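You operate a simulated robot arm through the tools that you are given. There is no shell and no other tool. Be economical: measure what you need, move in short steps, check, and stop when the job is done.

Carry out the task below with a simulated robot arm. There is one attempt and no reset: what you move stays moved.

TASK
Shut the middle tub comb.
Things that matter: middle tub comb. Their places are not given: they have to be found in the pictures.

It is judged by the outcome, as a careful person would: the job done as asked, and still so three seconds after it is handed in. It fails if anything else is knocked over, pushed out of place, dropped, spilled or broken.

THE ROBOT
A 7-joint arm with a two-finger parallel gripper, fixed in place. Base frame: the origin is at the foot of the arm, x ahead of it, y to its left, z up. Lengths are in m, angles in rad, forces in N, time in s.
Its first joint turns from -1.152 to 1.152 rad. Payload 2.6 kg.
Tool frame: the origin (TCP) lies between the finger pads and is the grasp point; the fingertips stand 0.03 m ahead of it; z points along the fingers, y is the line along which they close. The gripper opens to 0.094 m. The fingers are 0.028 m wide and 0.01 m thick; the gripper's body (0.05 by 0.096 m) begins 0.055 m behind the TCP.
Orientation is told as [roll, pitch, yaw] about the base's x, y, z axes, in that order, counted from this pose: with the fingers straight down and closing along the base's y, the tool's x points along the base's -x, its y along +y and its z along -z.

THE INTERFACE
- The arm moves only by the tool play_rows. Its argument "targets" is a list that holds one entry, the list of rows, each a list of 7 numbers: the gripper command, from -1 (fully open) to 1 (shut), values between in proportion, then the shift along the tool's x, y, z in units of 400 mm (1.0 is 400 mm), then the turn, a rotation vector about the tool's x, y, z in units of 90 degrees (1.0 is 90 degrees). In form: [[[jaw, x, y, z, rx, ry, rz], ...]]. A call has 1 to 10 rows; each row is the pose to reach, as a shift and turn from the pose commanded when the call began, along the tool's axes at that moment. A call with a number of a shift or a turn outside -1 to 1 is refused whole. A row lasts 0.2 s, in which the tool goes at most 0.05 m and 0.15 rad; a call with a longer step from one row to the next is refused whole, and so is a gripper value outside its range. A pose out of reach is approached as far as the arm can. The call stops where the force on the tool passes 40 N (or 10 N more than at its start, if that is more) or the arm is blocked; 0.2 s more then pass. The fingers move at their own pace (about 0.072 m/s each) and stop on an object; they squeeze with about 25 N. The grip force told is the motor's: it shows also when the fingers shut on nothing. Time passes only in rows, and 0.2 s behind the last, so rows that repeat a pose let the fingers close. It gives the time, the measured TCP pose, the force on the tool (base axes), the opening and the grip force at its end, in the units of the frame above (readings bear some noise), and new pictures: "pictures" is both (left out), scene, wrist or none.
- Cameras (640 x 400 px; columns grow to the right, rows downward): "scene" is fixed at [0.0314, 0.4236, 0.5792]; the picture's right is [-0.83, -0.56, 0.00], its down [-0.24, 0.35, -0.90] and it looks along [0.50, -0.75, -0.43] (base axes); focal length 342 px, centre (320, 200). "wrist" rides on the gripper at [-0.037, 0, -0.058] in the tool frame; the picture's right is [0.00, -1.00, 0.00], its down [0.97, 0.00, -0.24] and it looks along [0.24, 0.00, 0.97] (tool axes); focal length 218 px, centre (320, 200).
- measure_at(camera, pixels): for up to 12 pixels [column, row] of the newest picture of that camera ("zoom" is the newest enlarged one), the place [x, y, z] in the base frame of the surface seen there, good to about 0.002 m. No time passes.
- enlarge(camera, box): a new picture of the part [left, top, right, bottom] of that camera's present view, enlarged. No time passes.
- sign_off(): hands the job in; it is judged then, once.

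Work in short steps. Measure before you move; look again where a grasp or a placing could have gone wrong, and mend it. You have 60 turns and 100 pictures in all, the two below and enlarged ones among them. Open the gripper and draw the arm clear of the work before you hand the job in, unless the task says otherwise; then end with one line.

The tools are called after "Request:" as a command line: name --argument value ..., lists and objects as JSON in quotes. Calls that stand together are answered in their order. play_rows: Moves the arm, as the interface text tells. Its arguments: {"type":"object","properties":{"targets":{"type":"array","items":{"type":"array","items":{"type":"array","items":{"type":"number"}}}},"pictures":{"type":"string","enum":["both","scene","wrist","none"]}},"required":["targets"]} The other tools are called the same way: measure_at (camera, pixels) gives the place of the surface under pixels of a picture; enlarge (camera, box) takes an enlarged picture of a part of a camera's view; sign_off () hands the job in.

At the start:

```text
time_s: 0.0
tool_pos: [0.3517, -0.0916, 0.3668]
tcp_rot: [-0.001, -0.001, 0.001]
contact_force: [-0.2, 0.8, -0.6]
width: 0.0939
grasp_force: 0.1
```

scene: 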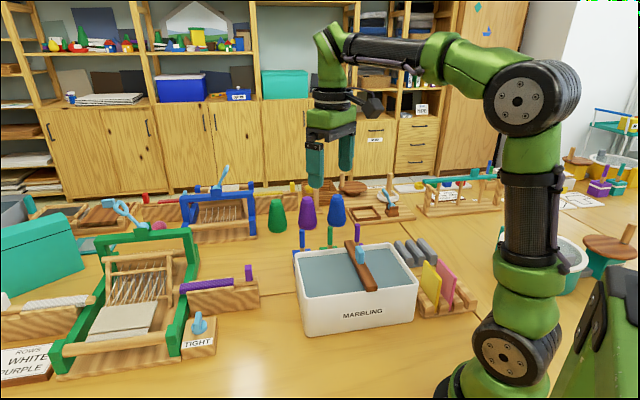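
wrist: 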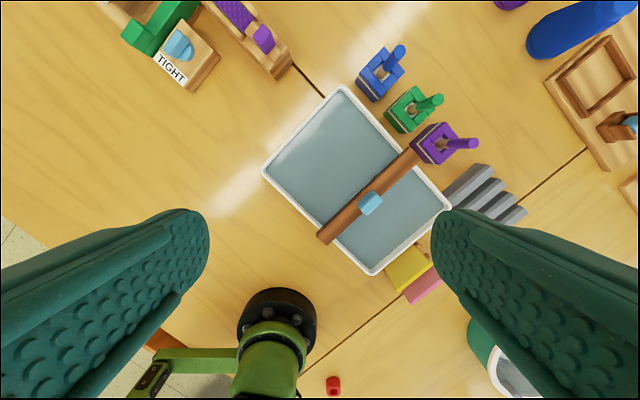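

The tub is in the wrist picture around (360,180), with three coloured items at (380,72), (413,108) and (443,145). I enlarge them to see what they are.

Request:
enlarge --camera "wrist" --box '[320, 20, 500, 180]'

Request:
enlarge --camera "scene" --box '[250, 180, 480, 330]'

```text
2.50 times, centred on (410, 100) of wrist
```

zoom: 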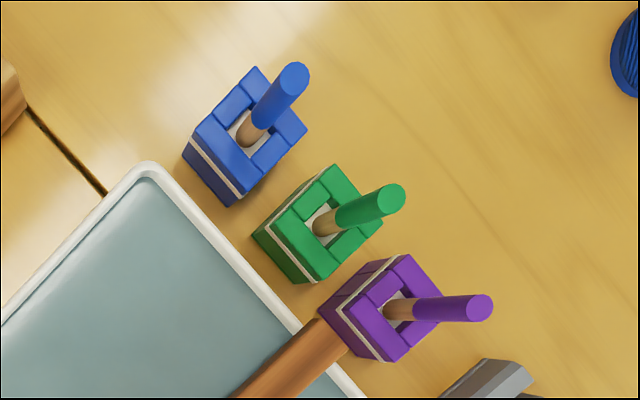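

```text
2.67 times, centred on (365, 255) of scene
```

zoom: 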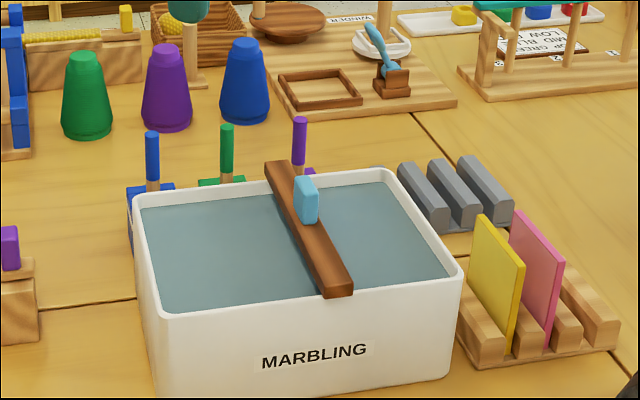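

Request:
enlarge --camera "scene" --box '[440, 90, 640, 280]'

Request:
enlarge --camera "scene" --box '[280, 215, 430, 335]'

Request:
enlarge --camera "scene" --box '[0, 160, 280, 390]'

Request:
enlarge --camera "scene" --box '[260, 150, 520, 240]'

Request:
enlarge --camera "wrist" --box '[250, 80, 470, 290]'

```text
2.11 times, centred on (540, 185) of scene
```

zoom: 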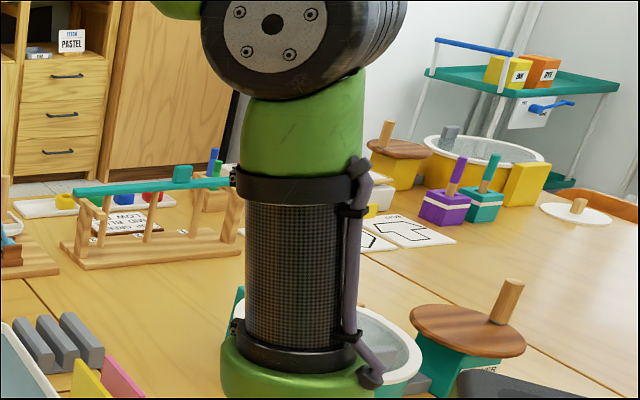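

```text
3.33 times, centred on (355, 275) of scene
```

zoom: 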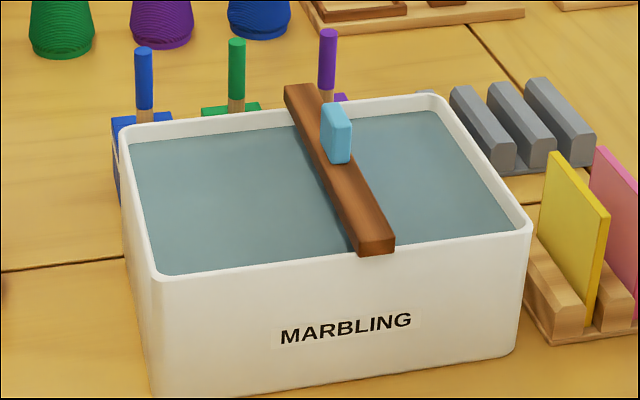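

```text
1.74 times, centred on (140, 275) of scene
```

zoom: 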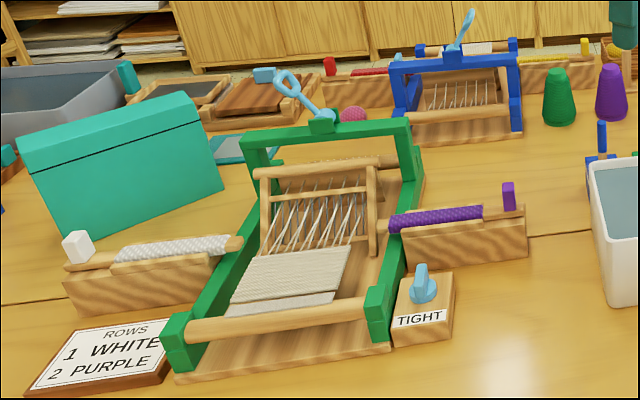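

```text
2.46 times, centred on (390, 195) of scene
```

zoom: 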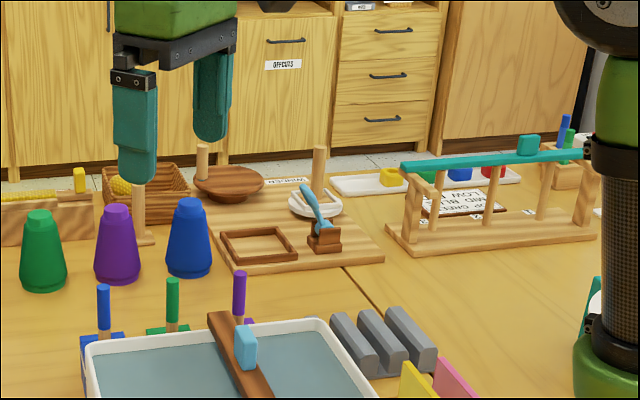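

```text
1.90 times, centred on (360, 185) of wrist
```

zoom: 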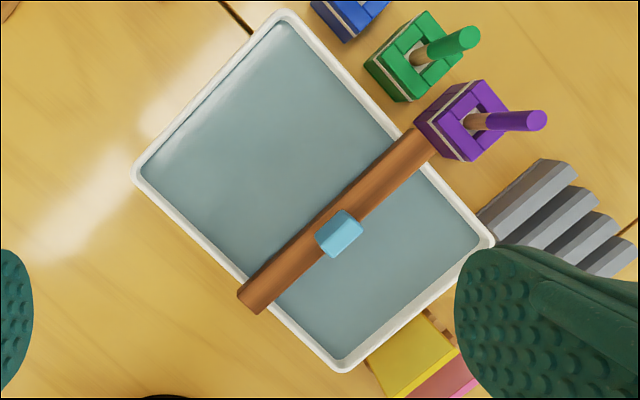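

There are three tubs: a grey one at far left, the marbling one in the middle, and one behind the arm at right. I enlarge the other tubs to see what a shut comb looks like.

Request:
enlarge --camera "scene" --box '[0, 180, 110, 250]'

Request:
enlarge --camera "scene" --box '[480, 200, 640, 300]'

Request:
enlarge --camera "scene" --box '[550, 140, 640, 210]'

Request:
measure_at --camera "wrist" --pixels '[[342, 87], [265, 171], [372, 274], [450, 208], [370, 203], [325, 238], [408, 158], [365, 210], [310, 140], [347, 200]]'

Request:
measure_at --camera "scene" --pixels '[[358, 248], [361, 262], [348, 243], [372, 288], [366, 256], [356, 256]]'

```text
5.71 times, centred on (55, 215) of scene
```

zoom: 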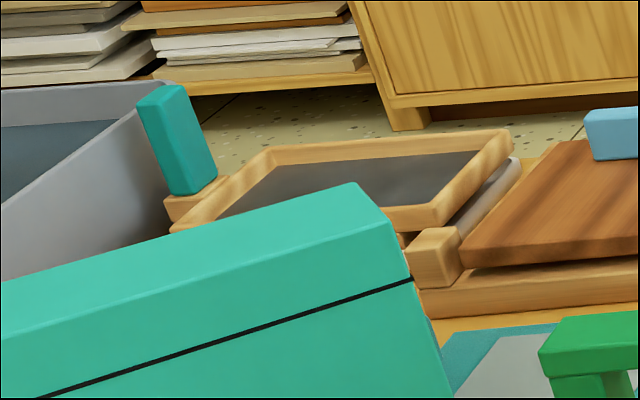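

```text
4.00 times, centred on (560, 250) of scene
```

zoom: 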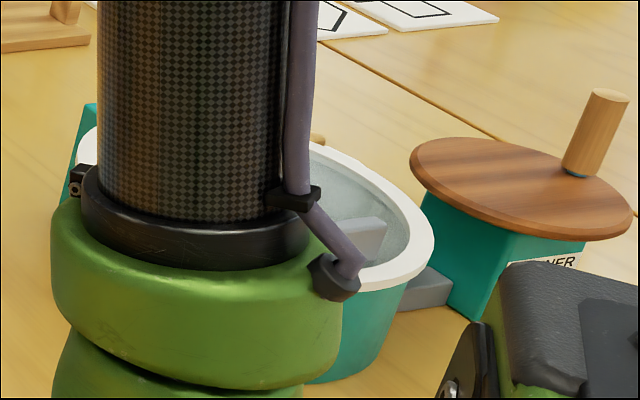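

```text
5.71 times, centred on (595, 175) of scene
```

zoom: 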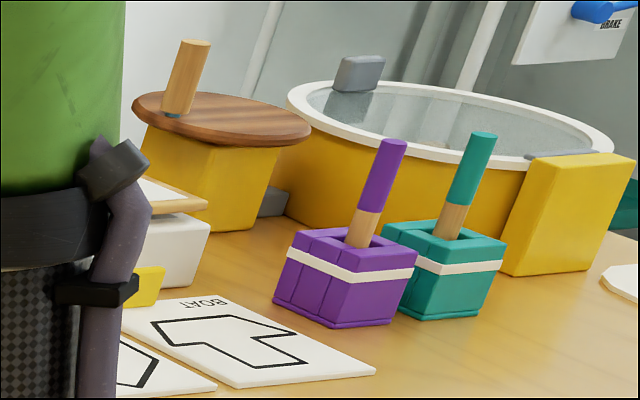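

```text
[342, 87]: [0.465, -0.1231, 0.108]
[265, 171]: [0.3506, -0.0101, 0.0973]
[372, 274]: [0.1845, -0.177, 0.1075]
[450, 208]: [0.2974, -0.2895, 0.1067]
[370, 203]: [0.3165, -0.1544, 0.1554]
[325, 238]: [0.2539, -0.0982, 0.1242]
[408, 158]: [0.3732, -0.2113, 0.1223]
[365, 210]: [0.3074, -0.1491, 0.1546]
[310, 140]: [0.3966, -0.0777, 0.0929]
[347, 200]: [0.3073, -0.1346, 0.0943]
```

```text
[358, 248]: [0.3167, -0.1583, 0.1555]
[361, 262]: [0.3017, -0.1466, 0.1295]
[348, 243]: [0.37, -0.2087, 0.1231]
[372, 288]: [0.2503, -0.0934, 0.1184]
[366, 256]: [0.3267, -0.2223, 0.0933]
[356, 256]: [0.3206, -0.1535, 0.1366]
```

The comb bar sits across the middle of the tub with its handle near (0.312, -0.153, top 0.156). It slides along (0.71, 0.71). I move above it with the jaws lined up to that direction and look closer.

Request:
play_rows --targets '[[[-1, 0.02, -0.03, 0.04, 0, 0, 0.085], [-1, 0.04, -0.05, 0.08, 0, 0, 0.17], [-1, 0.06, -0.08, 0.1, 0, 0, 0.255], [-1, 0.08, -0.11, 0.12, 0, 0, 0.34], [-1, 0.09, -0.13, 0.15, 0, 0, 0.425], [-1, 0.1, -0.15, 0.18, 0, 0, 0.5], [-1, 0.1, -0.15, 0.18, 0, 0, 0.5]]]'

```text
time_s: 1.6
tool_pos: [0.3119, -0.1521, 0.2943]
tcp_rot: [-0.001, 0.0, -0.787]
contact_force: [-0.7, 0.0, 0.8]
width: 0.0938
grasp_force: 0.0
```

scene: 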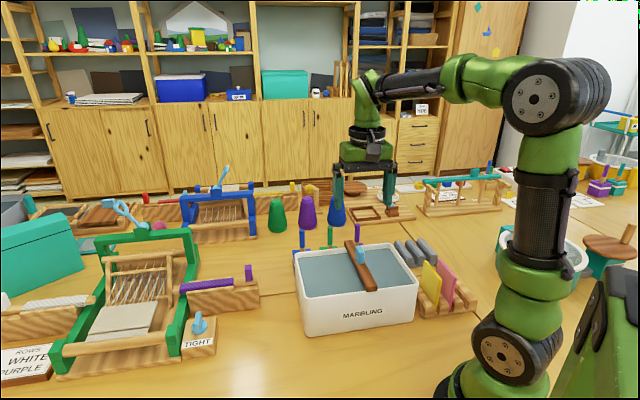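
wrist: 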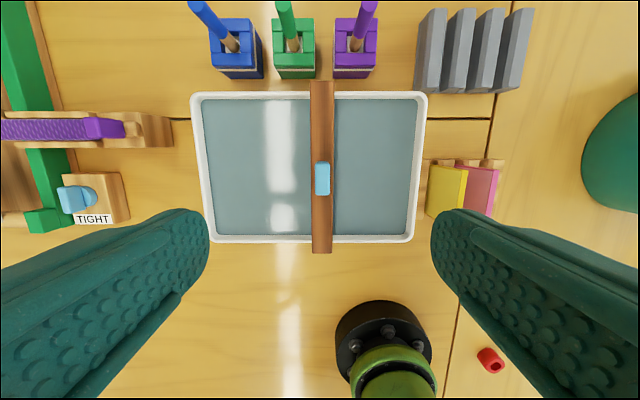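

Request:
enlarge --camera "wrist" --box '[180, 70, 440, 260]'

Request:
measure_at --camera "wrist" --pixels '[[322, 165], [322, 190], [316, 178], [328, 178], [322, 90], [322, 245], [196, 168], [424, 168], [260, 170], [380, 170]]'

```text
2.11 times, centred on (310, 165) of wrist
```

zoom: 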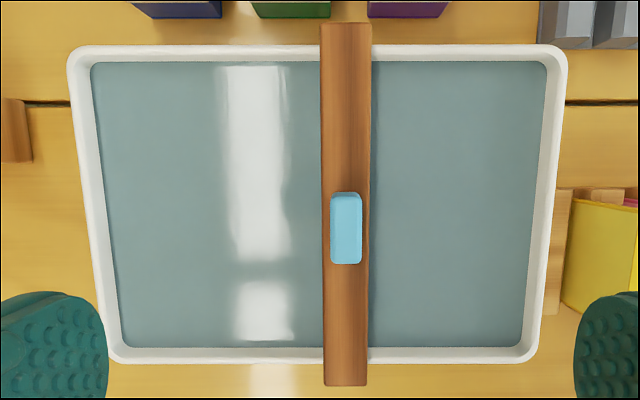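

```text
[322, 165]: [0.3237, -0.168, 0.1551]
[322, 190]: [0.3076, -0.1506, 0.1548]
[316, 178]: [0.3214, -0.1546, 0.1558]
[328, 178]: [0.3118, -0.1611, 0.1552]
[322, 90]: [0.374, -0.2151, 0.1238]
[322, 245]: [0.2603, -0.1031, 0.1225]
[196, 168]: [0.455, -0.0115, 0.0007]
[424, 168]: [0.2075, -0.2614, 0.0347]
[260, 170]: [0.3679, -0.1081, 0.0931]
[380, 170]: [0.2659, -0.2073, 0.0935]
```

The handle is about 13 mm thick, centred at (0.316, -0.159), z 0.123 to 0.155. I go down around it and close on it.

Request:
play_rows --targets '[[[-0.5, -0.02, -0.005, 0.1, 0, 0, 0], [-0.5, -0.02, -0.005, 0.2, 0, 0, 0], [-0.5, -0.02, -0.005, 0.28, 0, 0, 0], [-0.5, -0.02, -0.005, 0.335, 0, 0, 0], [-0.5, -0.02, -0.005, 0.335, 0, 0, 0], [1, -0.02, -0.005, 0.335, 0, 0, 0], [1, -0.02, -0.005, 0.335, 0, 0, 0], [1, -0.02, -0.005, 0.335, 0, 0, 0], [1, -0.02, -0.005, 0.335, 0, 0, 0]]]'

```text
time_s: 3.6
tool_pos: [0.3156, -0.1575, 0.1609]
tcp_rot: [0.0, 0.002, -0.786]
contact_force: [0.3, -0.5, -5.7]
width: 0.0141
grasp_force: 45.6
```

scene: 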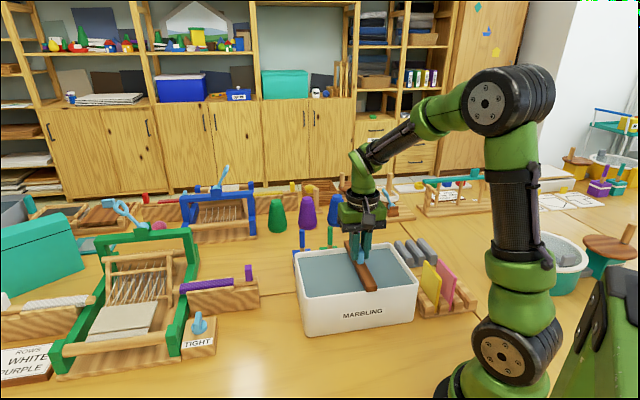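
wrist: 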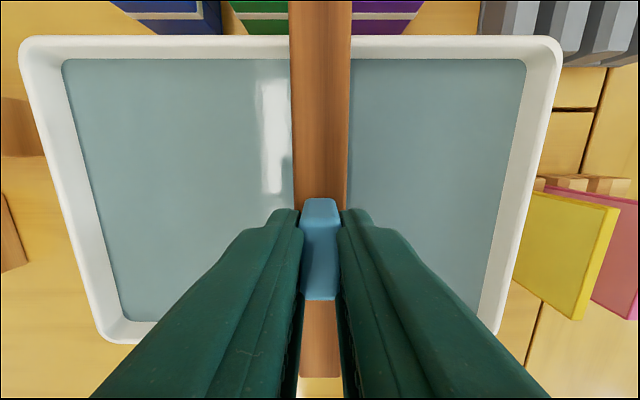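

The handle is gripped (14 mm). I slide it gently toward tool -y (picture right) to feel which way it can travel.

Request:
play_rows --targets '[[[1, 0, -0.02, 0, 0, 0, 0], [1, 0, -0.04, 0, 0, 0, 0], [1, 0, -0.06, 0, 0, 0, 0], [1, 0, -0.08, 0, 0, 0, 0]]]'

```text
time_s: 4.6
tool_pos: [0.2929, -0.1815, 0.1603]
tcp_rot: [0.001, 0.003, -0.786]
contact_force: [-15.7, 15.6, 7.3]
width: 0.0136
grasp_force: 45.2
```

scene: 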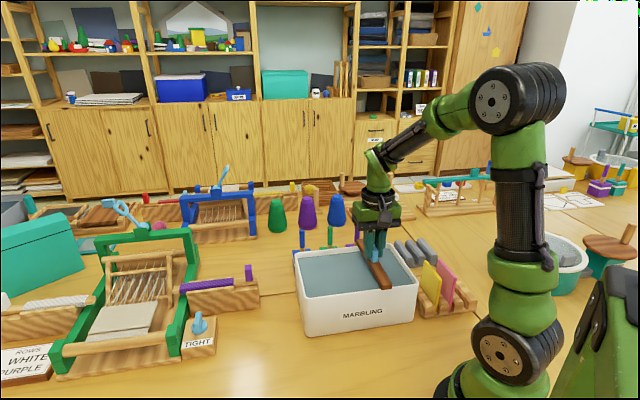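
wrist: 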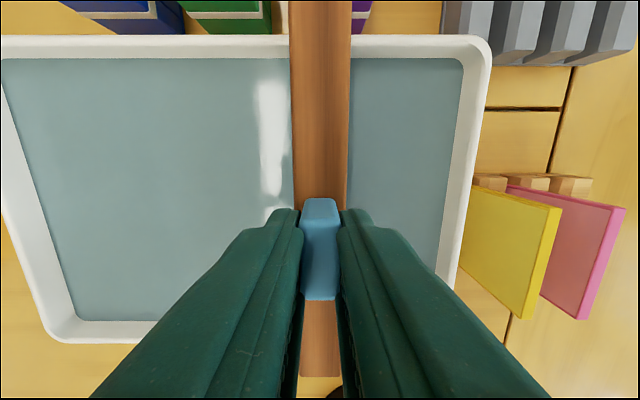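

It slides freely, with a small side load. I shift slightly with the load and continue to feel for the end stop.

Request:
play_rows --targets '[[[1, 0.005, -0.02, 0, 0, 0, 0], [1, 0.006, -0.04, 0, 0, 0, 0], [1, 0.007, -0.06, 0, 0, 0, 0], [1, 0.008, -0.08, 0, 0, 0, 0], [1, 0.009, -0.1, 0, 0, 0, 0]]]'

```text
time_s: 5.8
tool_pos: [0.2635, -0.2102, 0.1613]
tcp_rot: [-0.002, -0.007, -0.783]
contact_force: [23.9, -22.4, -20.8]
width: 0.0138
grasp_force: 44.8
```

scene: 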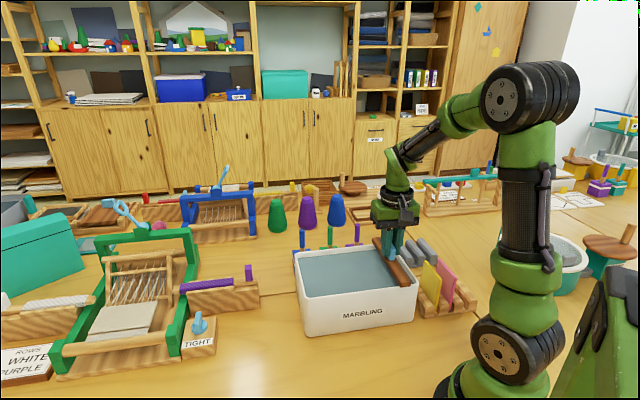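
wrist: 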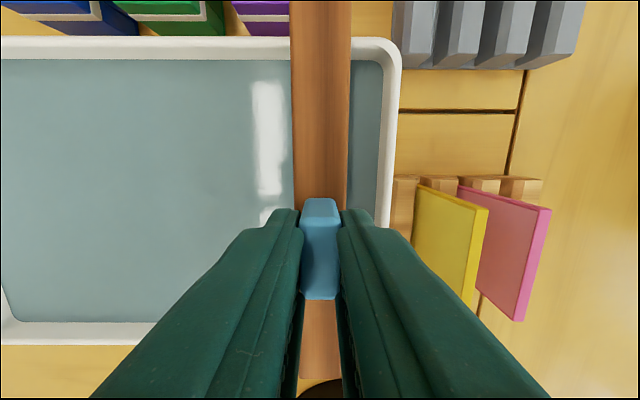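

Request:
play_rows --targets '[[[1, -0.005, 0, 0, 0, 0, 0], [1, -0.005, -0.01, 0, 0, 0, 0], [1, -0.005, -0.02, 0, 0, 0, 0], [1, -0.005, -0.03, 0, 0, 0, 0], [1, -0.005, -0.04, 0, 0, 0, 0], [1, -0.005, -0.05, 0, 0, 0, 0], [1, -0.005, -0.06, 0, 0, 0, 0]]]'

```text
time_s: 7.4
tool_pos: [0.2491, -0.2242, 0.1612]
tcp_rot: [0.004, 0.001, -0.784]
contact_force: [10.7, 15.2, 18.7]
width: 0.0144
grasp_force: 45.2
```

scene: 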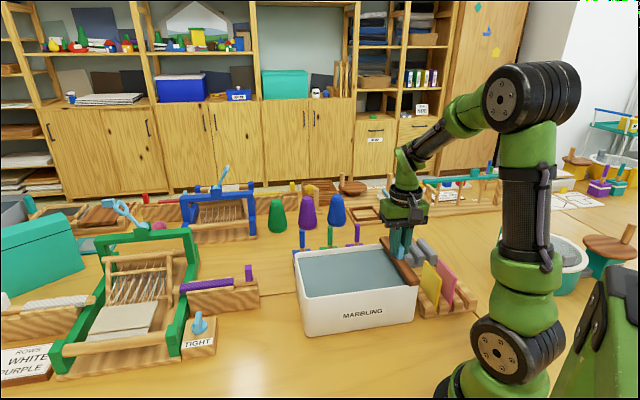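
wrist: 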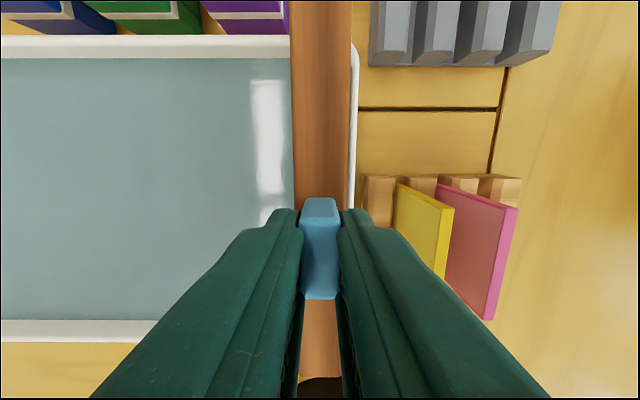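

The comb reached the stop at this end, about 0.094 m from where it started. Before testing the other end I check clearance to the pots.

Request:
measure_at --camera "scene" --pixels '[[302, 232], [302, 246], [330, 230], [330, 242], [357, 226], [302, 253], [390, 240], [405, 282]]'

Request:
measure_at --camera "wrist" --pixels '[[150, 40], [150, 8], [270, 8], [60, 8], [320, 10], [320, 370], [355, 150], [150, 330]]'

Request:
enlarge --camera "scene" --box '[280, 215, 440, 335]'

```text
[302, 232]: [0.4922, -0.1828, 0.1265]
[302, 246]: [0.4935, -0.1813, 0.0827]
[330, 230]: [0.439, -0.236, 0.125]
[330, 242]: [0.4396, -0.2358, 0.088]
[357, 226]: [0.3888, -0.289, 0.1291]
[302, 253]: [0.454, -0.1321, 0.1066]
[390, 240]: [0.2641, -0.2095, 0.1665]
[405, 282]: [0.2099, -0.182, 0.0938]
```

```text
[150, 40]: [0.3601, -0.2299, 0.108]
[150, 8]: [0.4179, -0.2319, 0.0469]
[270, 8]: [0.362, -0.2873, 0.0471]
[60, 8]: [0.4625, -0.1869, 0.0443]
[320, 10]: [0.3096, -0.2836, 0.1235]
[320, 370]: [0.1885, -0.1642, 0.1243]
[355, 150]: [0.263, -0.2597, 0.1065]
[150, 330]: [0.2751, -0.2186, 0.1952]
```

```text
3.33 times, centred on (360, 275) of scene
```

zoom: 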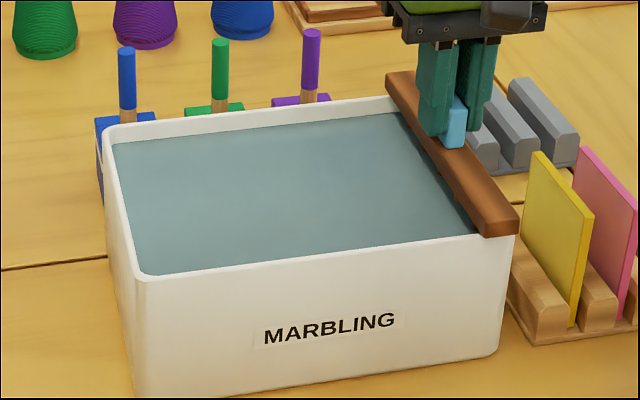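

The bar is flush at the right-hand end, with the pots clear of its path. I slide it back the other way to find the other end.

Request:
play_rows --targets '[[[1, 0, 0.04, 0, 0, 0, 0], [1, 0, 0.08, 0, 0, 0, 0], [1, 0, 0.12, 0, 0, 0, 0], [1, 0, 0.16, 0, 0, 0, 0], [1, 0, 0.2, 0, 0, 0, 0], [1, 0, 0.24, 0, 0, 0, 0], [1, 0, 0.28, 0, 0, 0, 0]]]' --pictures "none"

```text
time_s: 9.0
tool_pos: [0.328, -0.1461, 0.1617]
tcp_rot: [-0.002, 0.002, -0.785]
contact_force: [-4.7, 4.6, -3.1]
width: 0.0138
grasp_force: 45.1
```

Request:
play_rows --targets '[[[1, 0, 0.04, 0, 0, 0, 0], [1, 0, 0.08, 0, 0, 0, 0], [1, 0, 0.12, 0, 0, 0, 0], [1, 0, 0.15, 0, 0, 0, 0], [1, 0, 0.18, 0, 0, 0, 0], [1, 0, 0.2, 0, 0, 0, 0], [1, 0, 0.22, 0, 0, 0, 0], [1, 0, 0.24, 0, 0, 0, 0], [1, 0, 0.26, 0, 0, 0, 0]]]'

```text
time_s: 11.0
tool_pos: [0.4014, -0.0732, 0.1623]
tcp_rot: [-0.001, 0.0, -0.785]
contact_force: [-4.9, 5.5, 0.9]
width: 0.0138
grasp_force: 45.2
```

scene: 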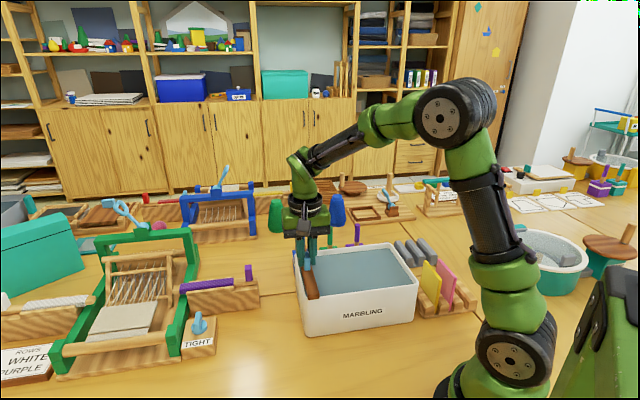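
wrist: 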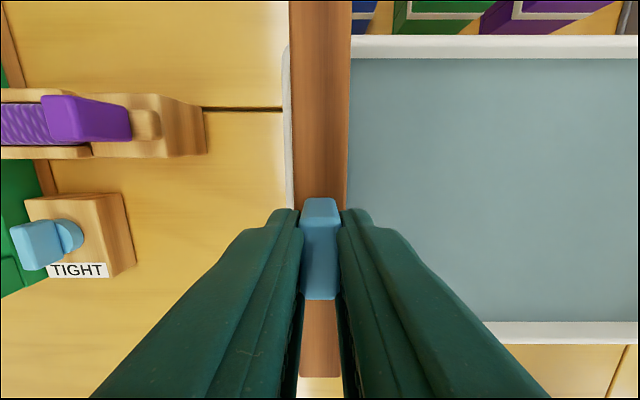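

Request:
play_rows --targets '[[[1, 0, 0.01, 0, 0, 0, 0], [1, 0, 0.02, 0, 0, 0, 0], [1, 0, 0.03, 0, 0, 0, 0]]]' --pictures "none"

```text
time_s: 11.6
tool_pos: [0.4006, -0.0725, 0.161]
tcp_rot: [-0.009, 0.005, -0.789]
contact_force: [-5.8, -0.6, 2.1]
width: 0.0137
grasp_force: 45.1
stopped in row 2: the force on the tool passed its limit (the readings are from after the stop); the commanded pose is now the measured one
```

Both ends are now known (travel 0.214 m), but not which one counts as shut. A white box has come into view at (540,180), so I look at it and the now uncovered right-hand side for another tub to compare.

Request:
enlarge --camera "scene" --box '[480, 140, 640, 240]'

Request:
enlarge --camera "scene" --box '[490, 210, 640, 310]'

Request:
enlarge --camera "scene" --box '[0, 185, 160, 285]'

Request:
enlarge --camera "scene" --box '[270, 225, 430, 325]'

```text
4.00 times, centred on (560, 190) of scene
```

zoom: 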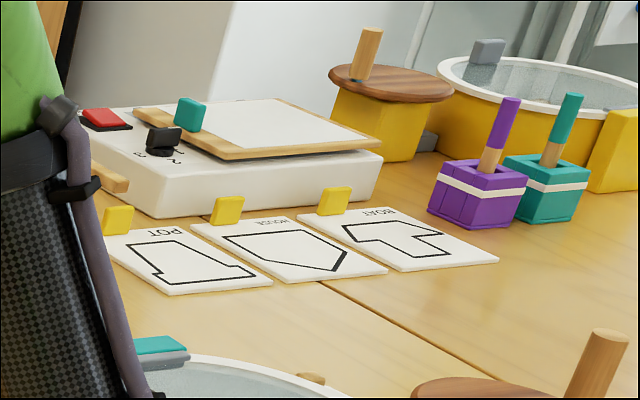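

```text
4.00 times, centred on (565, 260) of scene
```

zoom: 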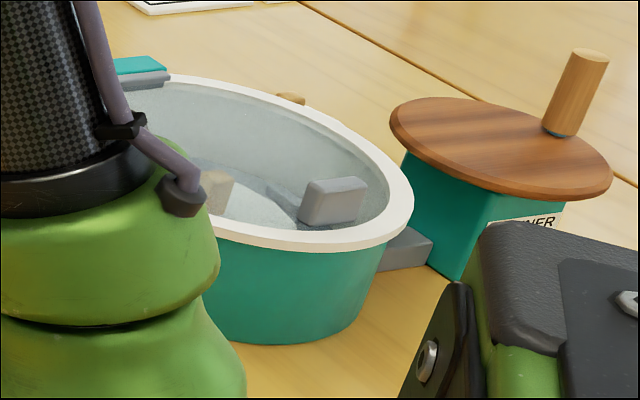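

```text
4.00 times, centred on (80, 235) of scene
```

zoom: 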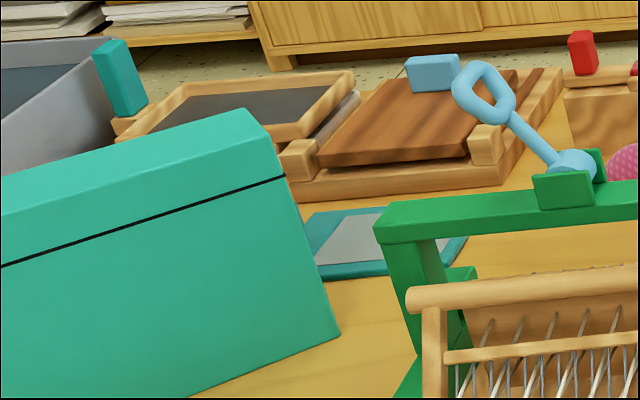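

```text
4.00 times, centred on (350, 275) of scene
```

zoom: 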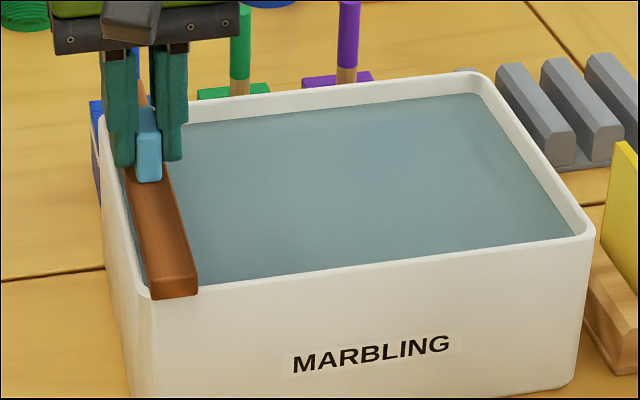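

No cue at either end. I release the handle, rise and look around with the wrist camera for other tubs or marks.

Request:
play_rows --targets '[[[0, 0, 0, 0, 0, 0, 0], [-0.3, 0, 0, 0, 0, 0, 0], [-0.3, 0, 0, 0, 0, 0, 0], [-0.3, 0, 0, -0.1, 0, 0, 0], [-0.3, 0, 0, -0.2, 0, 0, 0], [-0.3, 0, 0, -0.3, 0, 0, 0], [-0.3, 0, 0, -0.4, 0, 0, 0], [-0.3, 0, 0, -0.5, 0, 0, 0], [-0.3, 0, 0, -0.5, 0, 0, 0]]]'

```text
time_s: 13.6
tool_pos: [0.4017, -0.0727, 0.3626]
tcp_rot: [-0.009, 0.004, -0.789]
contact_force: [0.0, 0.6, 0.9]
width: 0.0612
grasp_force: 0.1
```

scene: 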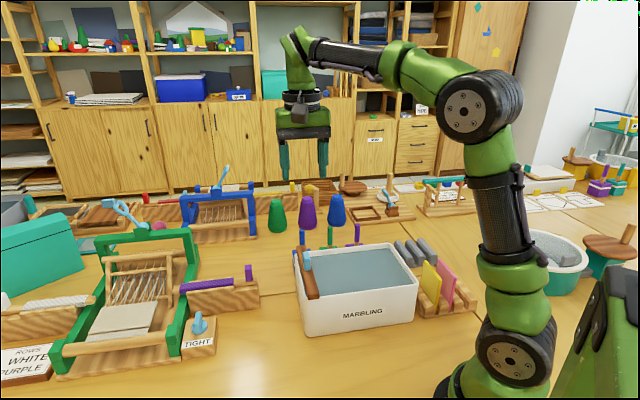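
wrist: 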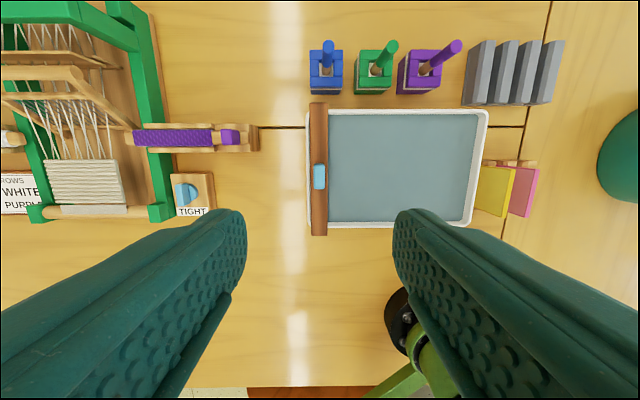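

Request:
play_rows --targets '[[[-0.3, 0.06, 0.03, -0.05, 0, 0.09, 0], [-0.3, 0.15, 0.08, -0.08, 0, 0.18, 0], [-0.3, 0.24, 0.13, -0.1, 0, 0.27, 0], [-0.3, 0.33, 0.18, -0.1, 0, 0.36, 0], [-0.3, 0.42, 0.23, -0.1, 0, 0.45, 0], [-0.3, 0.5, 0.27, -0.1, 0, 0.5, 0], [-0.3, 0.55, 0.3, -0.1, 0, 0.5, 0], [-0.3, 0.55, 0.3, -0.1, 0, 0.5, 0]]]'

```text
time_s: 15.3
tool_pos: [0.3331, 0.169, 0.3997]
tcp_rot: [-0.012, 0.787, -0.8]
contact_force: [-0.7, 0.5, 0.0]
width: 0.0611
grasp_force: 0.0
```

scene: 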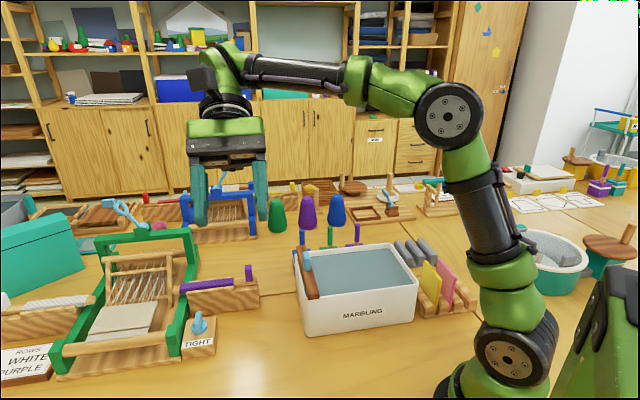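
wrist: 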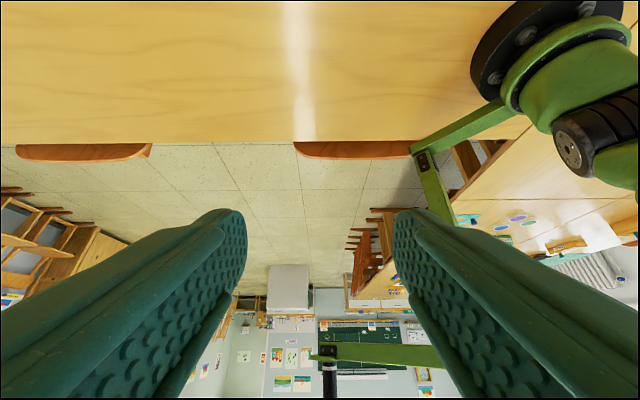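

Nothing on that side but the table edge. I turn the view toward the far left of the bench, where the grey tub stands.

Request:
play_rows --targets '[[[-0.3, 0, 0, 0, 0, -0.09, 0], [-0.3, 0, 0, 0, 0, -0.18, 0], [-0.3, 0, 0, 0, 0, -0.27, 0], [-0.3, 0, 0, 0, 0, -0.36, 0], [-0.3, 0, 0, 0, 0, -0.45, 0], [-0.3, 0, 0, 0, 0, -0.5, 0]]]' --pictures "none"

Request:
play_rows --targets '[[[-0.3, 0, 0, -0.03, -0.09, 0, 0], [-0.3, 0, 0, -0.06, -0.18, 0, 0], [-0.3, 0, 0, -0.08, -0.27, 0, 0], [-0.3, 0, 0, -0.1, -0.36, 0, 0], [-0.3, 0, 0, -0.1, -0.45, 0, 0], [-0.3, 0, 0, -0.1, -0.5, 0, 0]]]' --pictures "both"

```text
time_s: 16.8
tool_pos: [0.3338, 0.1704, 0.3994]
tcp_rot: [-0.009, 0.001, -0.791]
contact_force: [0.1, 0.4, 0.0]
width: 0.061
grasp_force: 0.0
```

```text
time_s: 18.1
tool_pos: [0.3344, 0.1694, 0.4395]
tcp_rot: [0.78, 0.004, -0.792]
contact_force: [0.9, 0.8, -0.3]
width: 0.0609
grasp_force: 0.0
```

scene: 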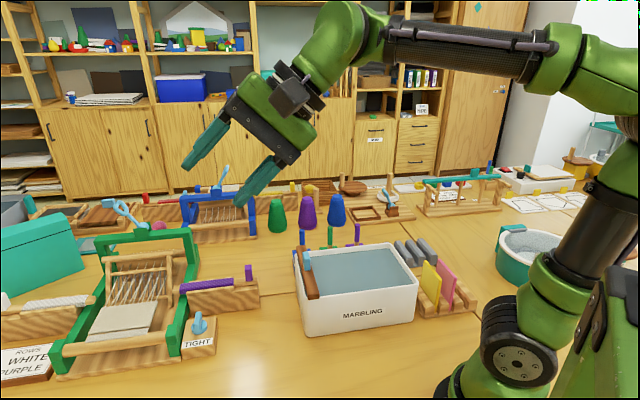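
wrist: 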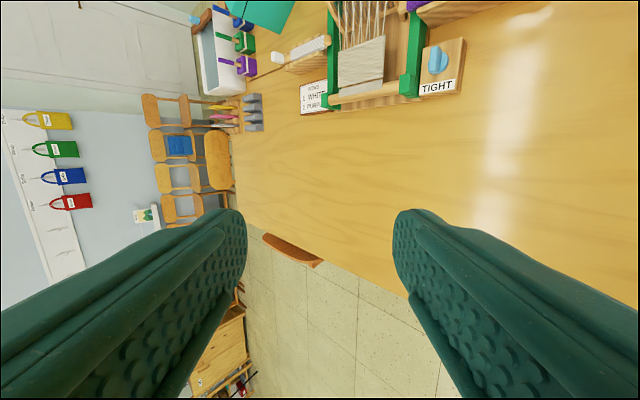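

Another marbling tub stands at the far left, at (220,50) in the wrist picture, with its comb parked at one end. I enlarge it.

Request:
enlarge --camera "wrist" --box '[170, 0, 290, 140]'

Request:
measure_at --camera "wrist" --pixels '[[205, 17], [212, 40], [222, 85], [208, 85], [240, 68], [250, 110]]'

```text
2.86 times, centred on (230, 70) of wrist
```

zoom: 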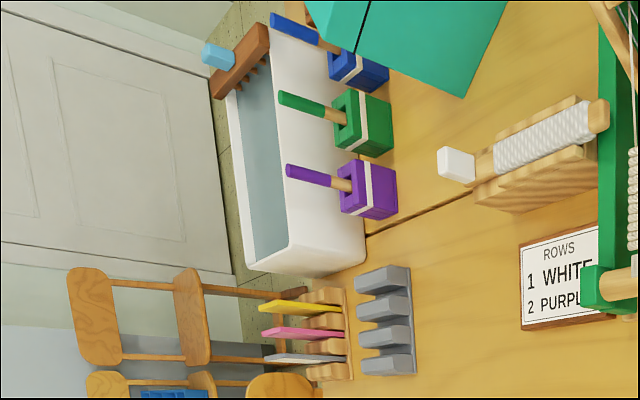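

```text
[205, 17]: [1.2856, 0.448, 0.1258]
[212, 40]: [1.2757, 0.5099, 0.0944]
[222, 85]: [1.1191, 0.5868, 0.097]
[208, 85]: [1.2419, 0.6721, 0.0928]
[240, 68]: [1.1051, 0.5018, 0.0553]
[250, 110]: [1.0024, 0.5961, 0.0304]
```

The other tub's comb rests at the end beside its blue pot, opposite the rollers, which is the end where I left ours. "Middle" suggests a third tub, so I look the other way too.

Request:
play_rows --targets '[[[-0.3, 0, 0, 0, 0.09, 0, 0], [-0.3, 0, 0, 0, 0.18, 0, 0], [-0.3, 0, 0, 0, 0.27, 0, 0], [-0.3, 0, 0, 0, 0.36, 0, 0], [-0.3, 0, 0, 0, 0.45, 0, 0], [-0.3, 0, 0, 0, 0.5, 0, 0]]]' --pictures "none"

Request:
play_rows --targets '[[[-0.3, -0.08, -0.04, 0, 0.09, 0, 0], [-0.3, -0.16, -0.08, 0, 0.18, 0, 0], [-0.3, -0.24, -0.12, 0, 0.27, 0, 0], [-0.3, -0.32, -0.16, 0, 0.36, 0, 0], [-0.3, -0.4, -0.2, 0, 0.45, 0, 0], [-0.3, -0.45, -0.22, 0, 0.54, 0, 0], [-0.3, -0.45, -0.22, 0, 0.6, 0, 0]]]' --pictures "both"

```text
time_s: 19.6
tool_pos: [0.3329, 0.1698, 0.4391]
tcp_rot: [-0.01, 0.003, -0.79]
contact_force: [-0.1, 0.5, -0.3]
width: 0.0611
grasp_force: 0.0
```

```text
time_s: 21.1
tool_pos: [0.3687, -0.0299, 0.378]
tcp_rot: [-0.851, 0.001, -0.752]
contact_force: [0.2, 0.0, 0.1]
width: 0.061
grasp_force: 0.0
out of reach, approached as far as the arm can: row 2, 3, 4, 5, 6, 7
```

scene: 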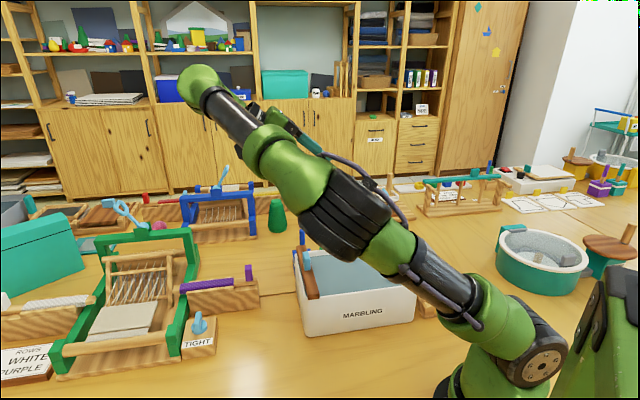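
wrist: 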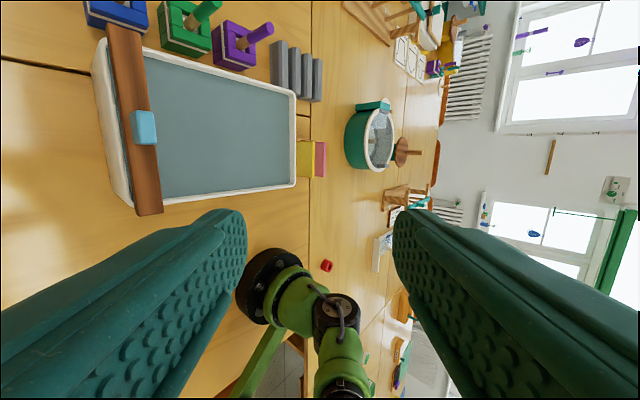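

Request:
enlarge --camera "wrist" --box '[370, 0, 500, 90]'

Request:
enlarge --camera "wrist" --box '[360, 160, 460, 280]'

Request:
enlarge --camera "scene" --box '[0, 150, 120, 240]'

```text
4.44 times, centred on (435, 45) of wrist
```

zoom: 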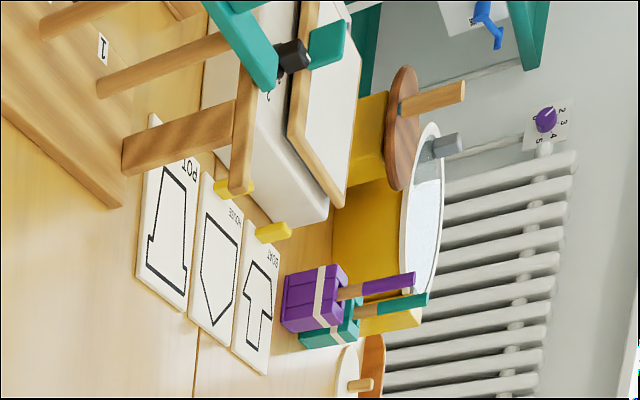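

```text
3.33 times, centred on (410, 220) of wrist
```

zoom: 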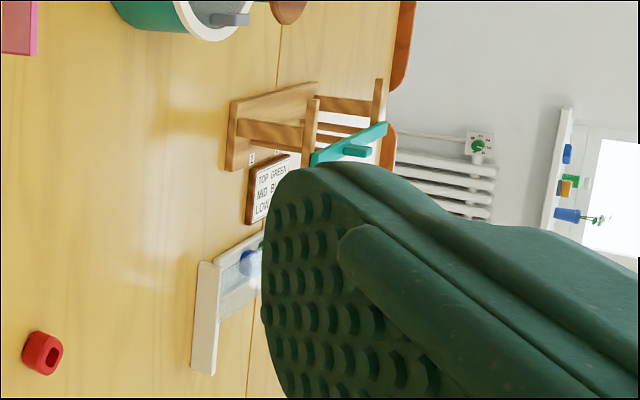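

```text
4.44 times, centred on (60, 195) of scene
```

zoom: 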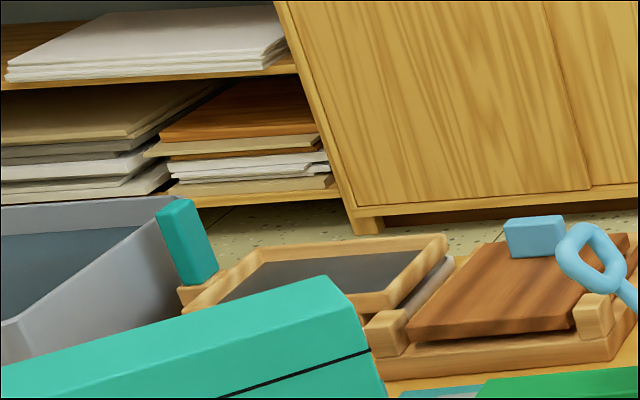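

No third tub is in view, so the parked comb is the reference: shut is the end by the blue pot. I level the gripper, move it clear and check that our comb is still at that stop.

Request:
play_rows --targets '[[[-0.3, 0, 0, -0.02, -0.09, 0, 0], [-0.3, 0, 0, -0.04, -0.18, 0, 0], [-0.3, 0, 0, -0.04, -0.27, 0, 0], [-0.3, 0, 0, -0.04, -0.36, 0, 0], [-0.3, 0, 0, -0.04, -0.45, 0, 0], [-0.8, 0, 0, -0.04, -0.54, 0, 0], [-0.8, 0, 0, -0.04, -0.54, 0, 0]]]'

```text
time_s: 22.8
tool_pos: [0.3777, -0.021, 0.3909]
tcp_rot: [-0.002, -0.003, -0.757]
contact_force: [-0.4, -0.3, -1.1]
width: 0.0843
grasp_force: 0.0
out of reach, approached as far as the arm can: row 1
```

scene: 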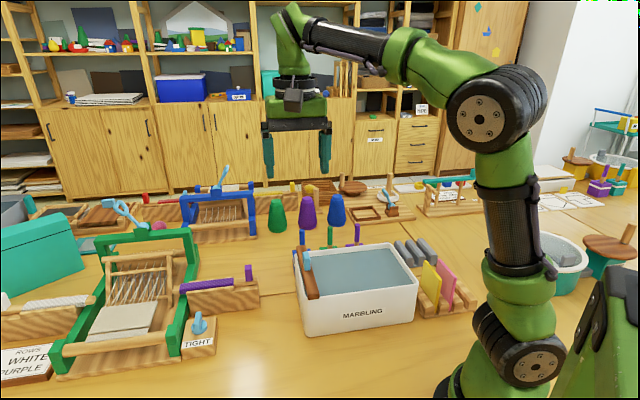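
wrist: 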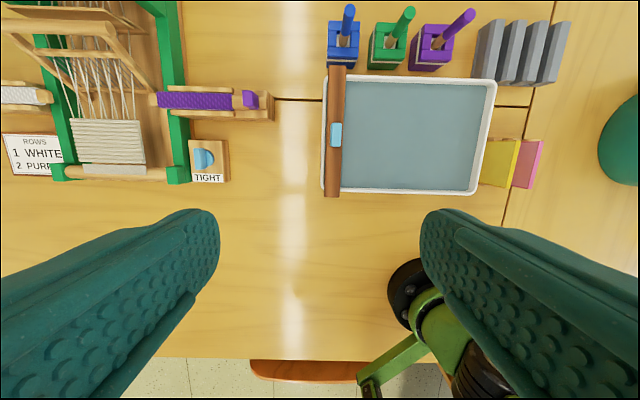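

Request:
measure_at --camera "wrist" --pixels '[[337, 80], [334, 185], [336, 133]]'

```text
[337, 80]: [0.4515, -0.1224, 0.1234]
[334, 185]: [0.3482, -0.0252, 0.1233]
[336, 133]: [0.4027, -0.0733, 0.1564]
```

The comb handle is at (0.403, -0.073), against its stop. The gripper is open and clear and nothing else has moved, so I hand in.

Request:
sign_off

```text
The job is handed in.
```

I slid the marbling tub's comb all the way to its stop at the blue-pot end. Neither end is marked as shut; I chose that one because the only other marbling tub in view has its comb parked there.
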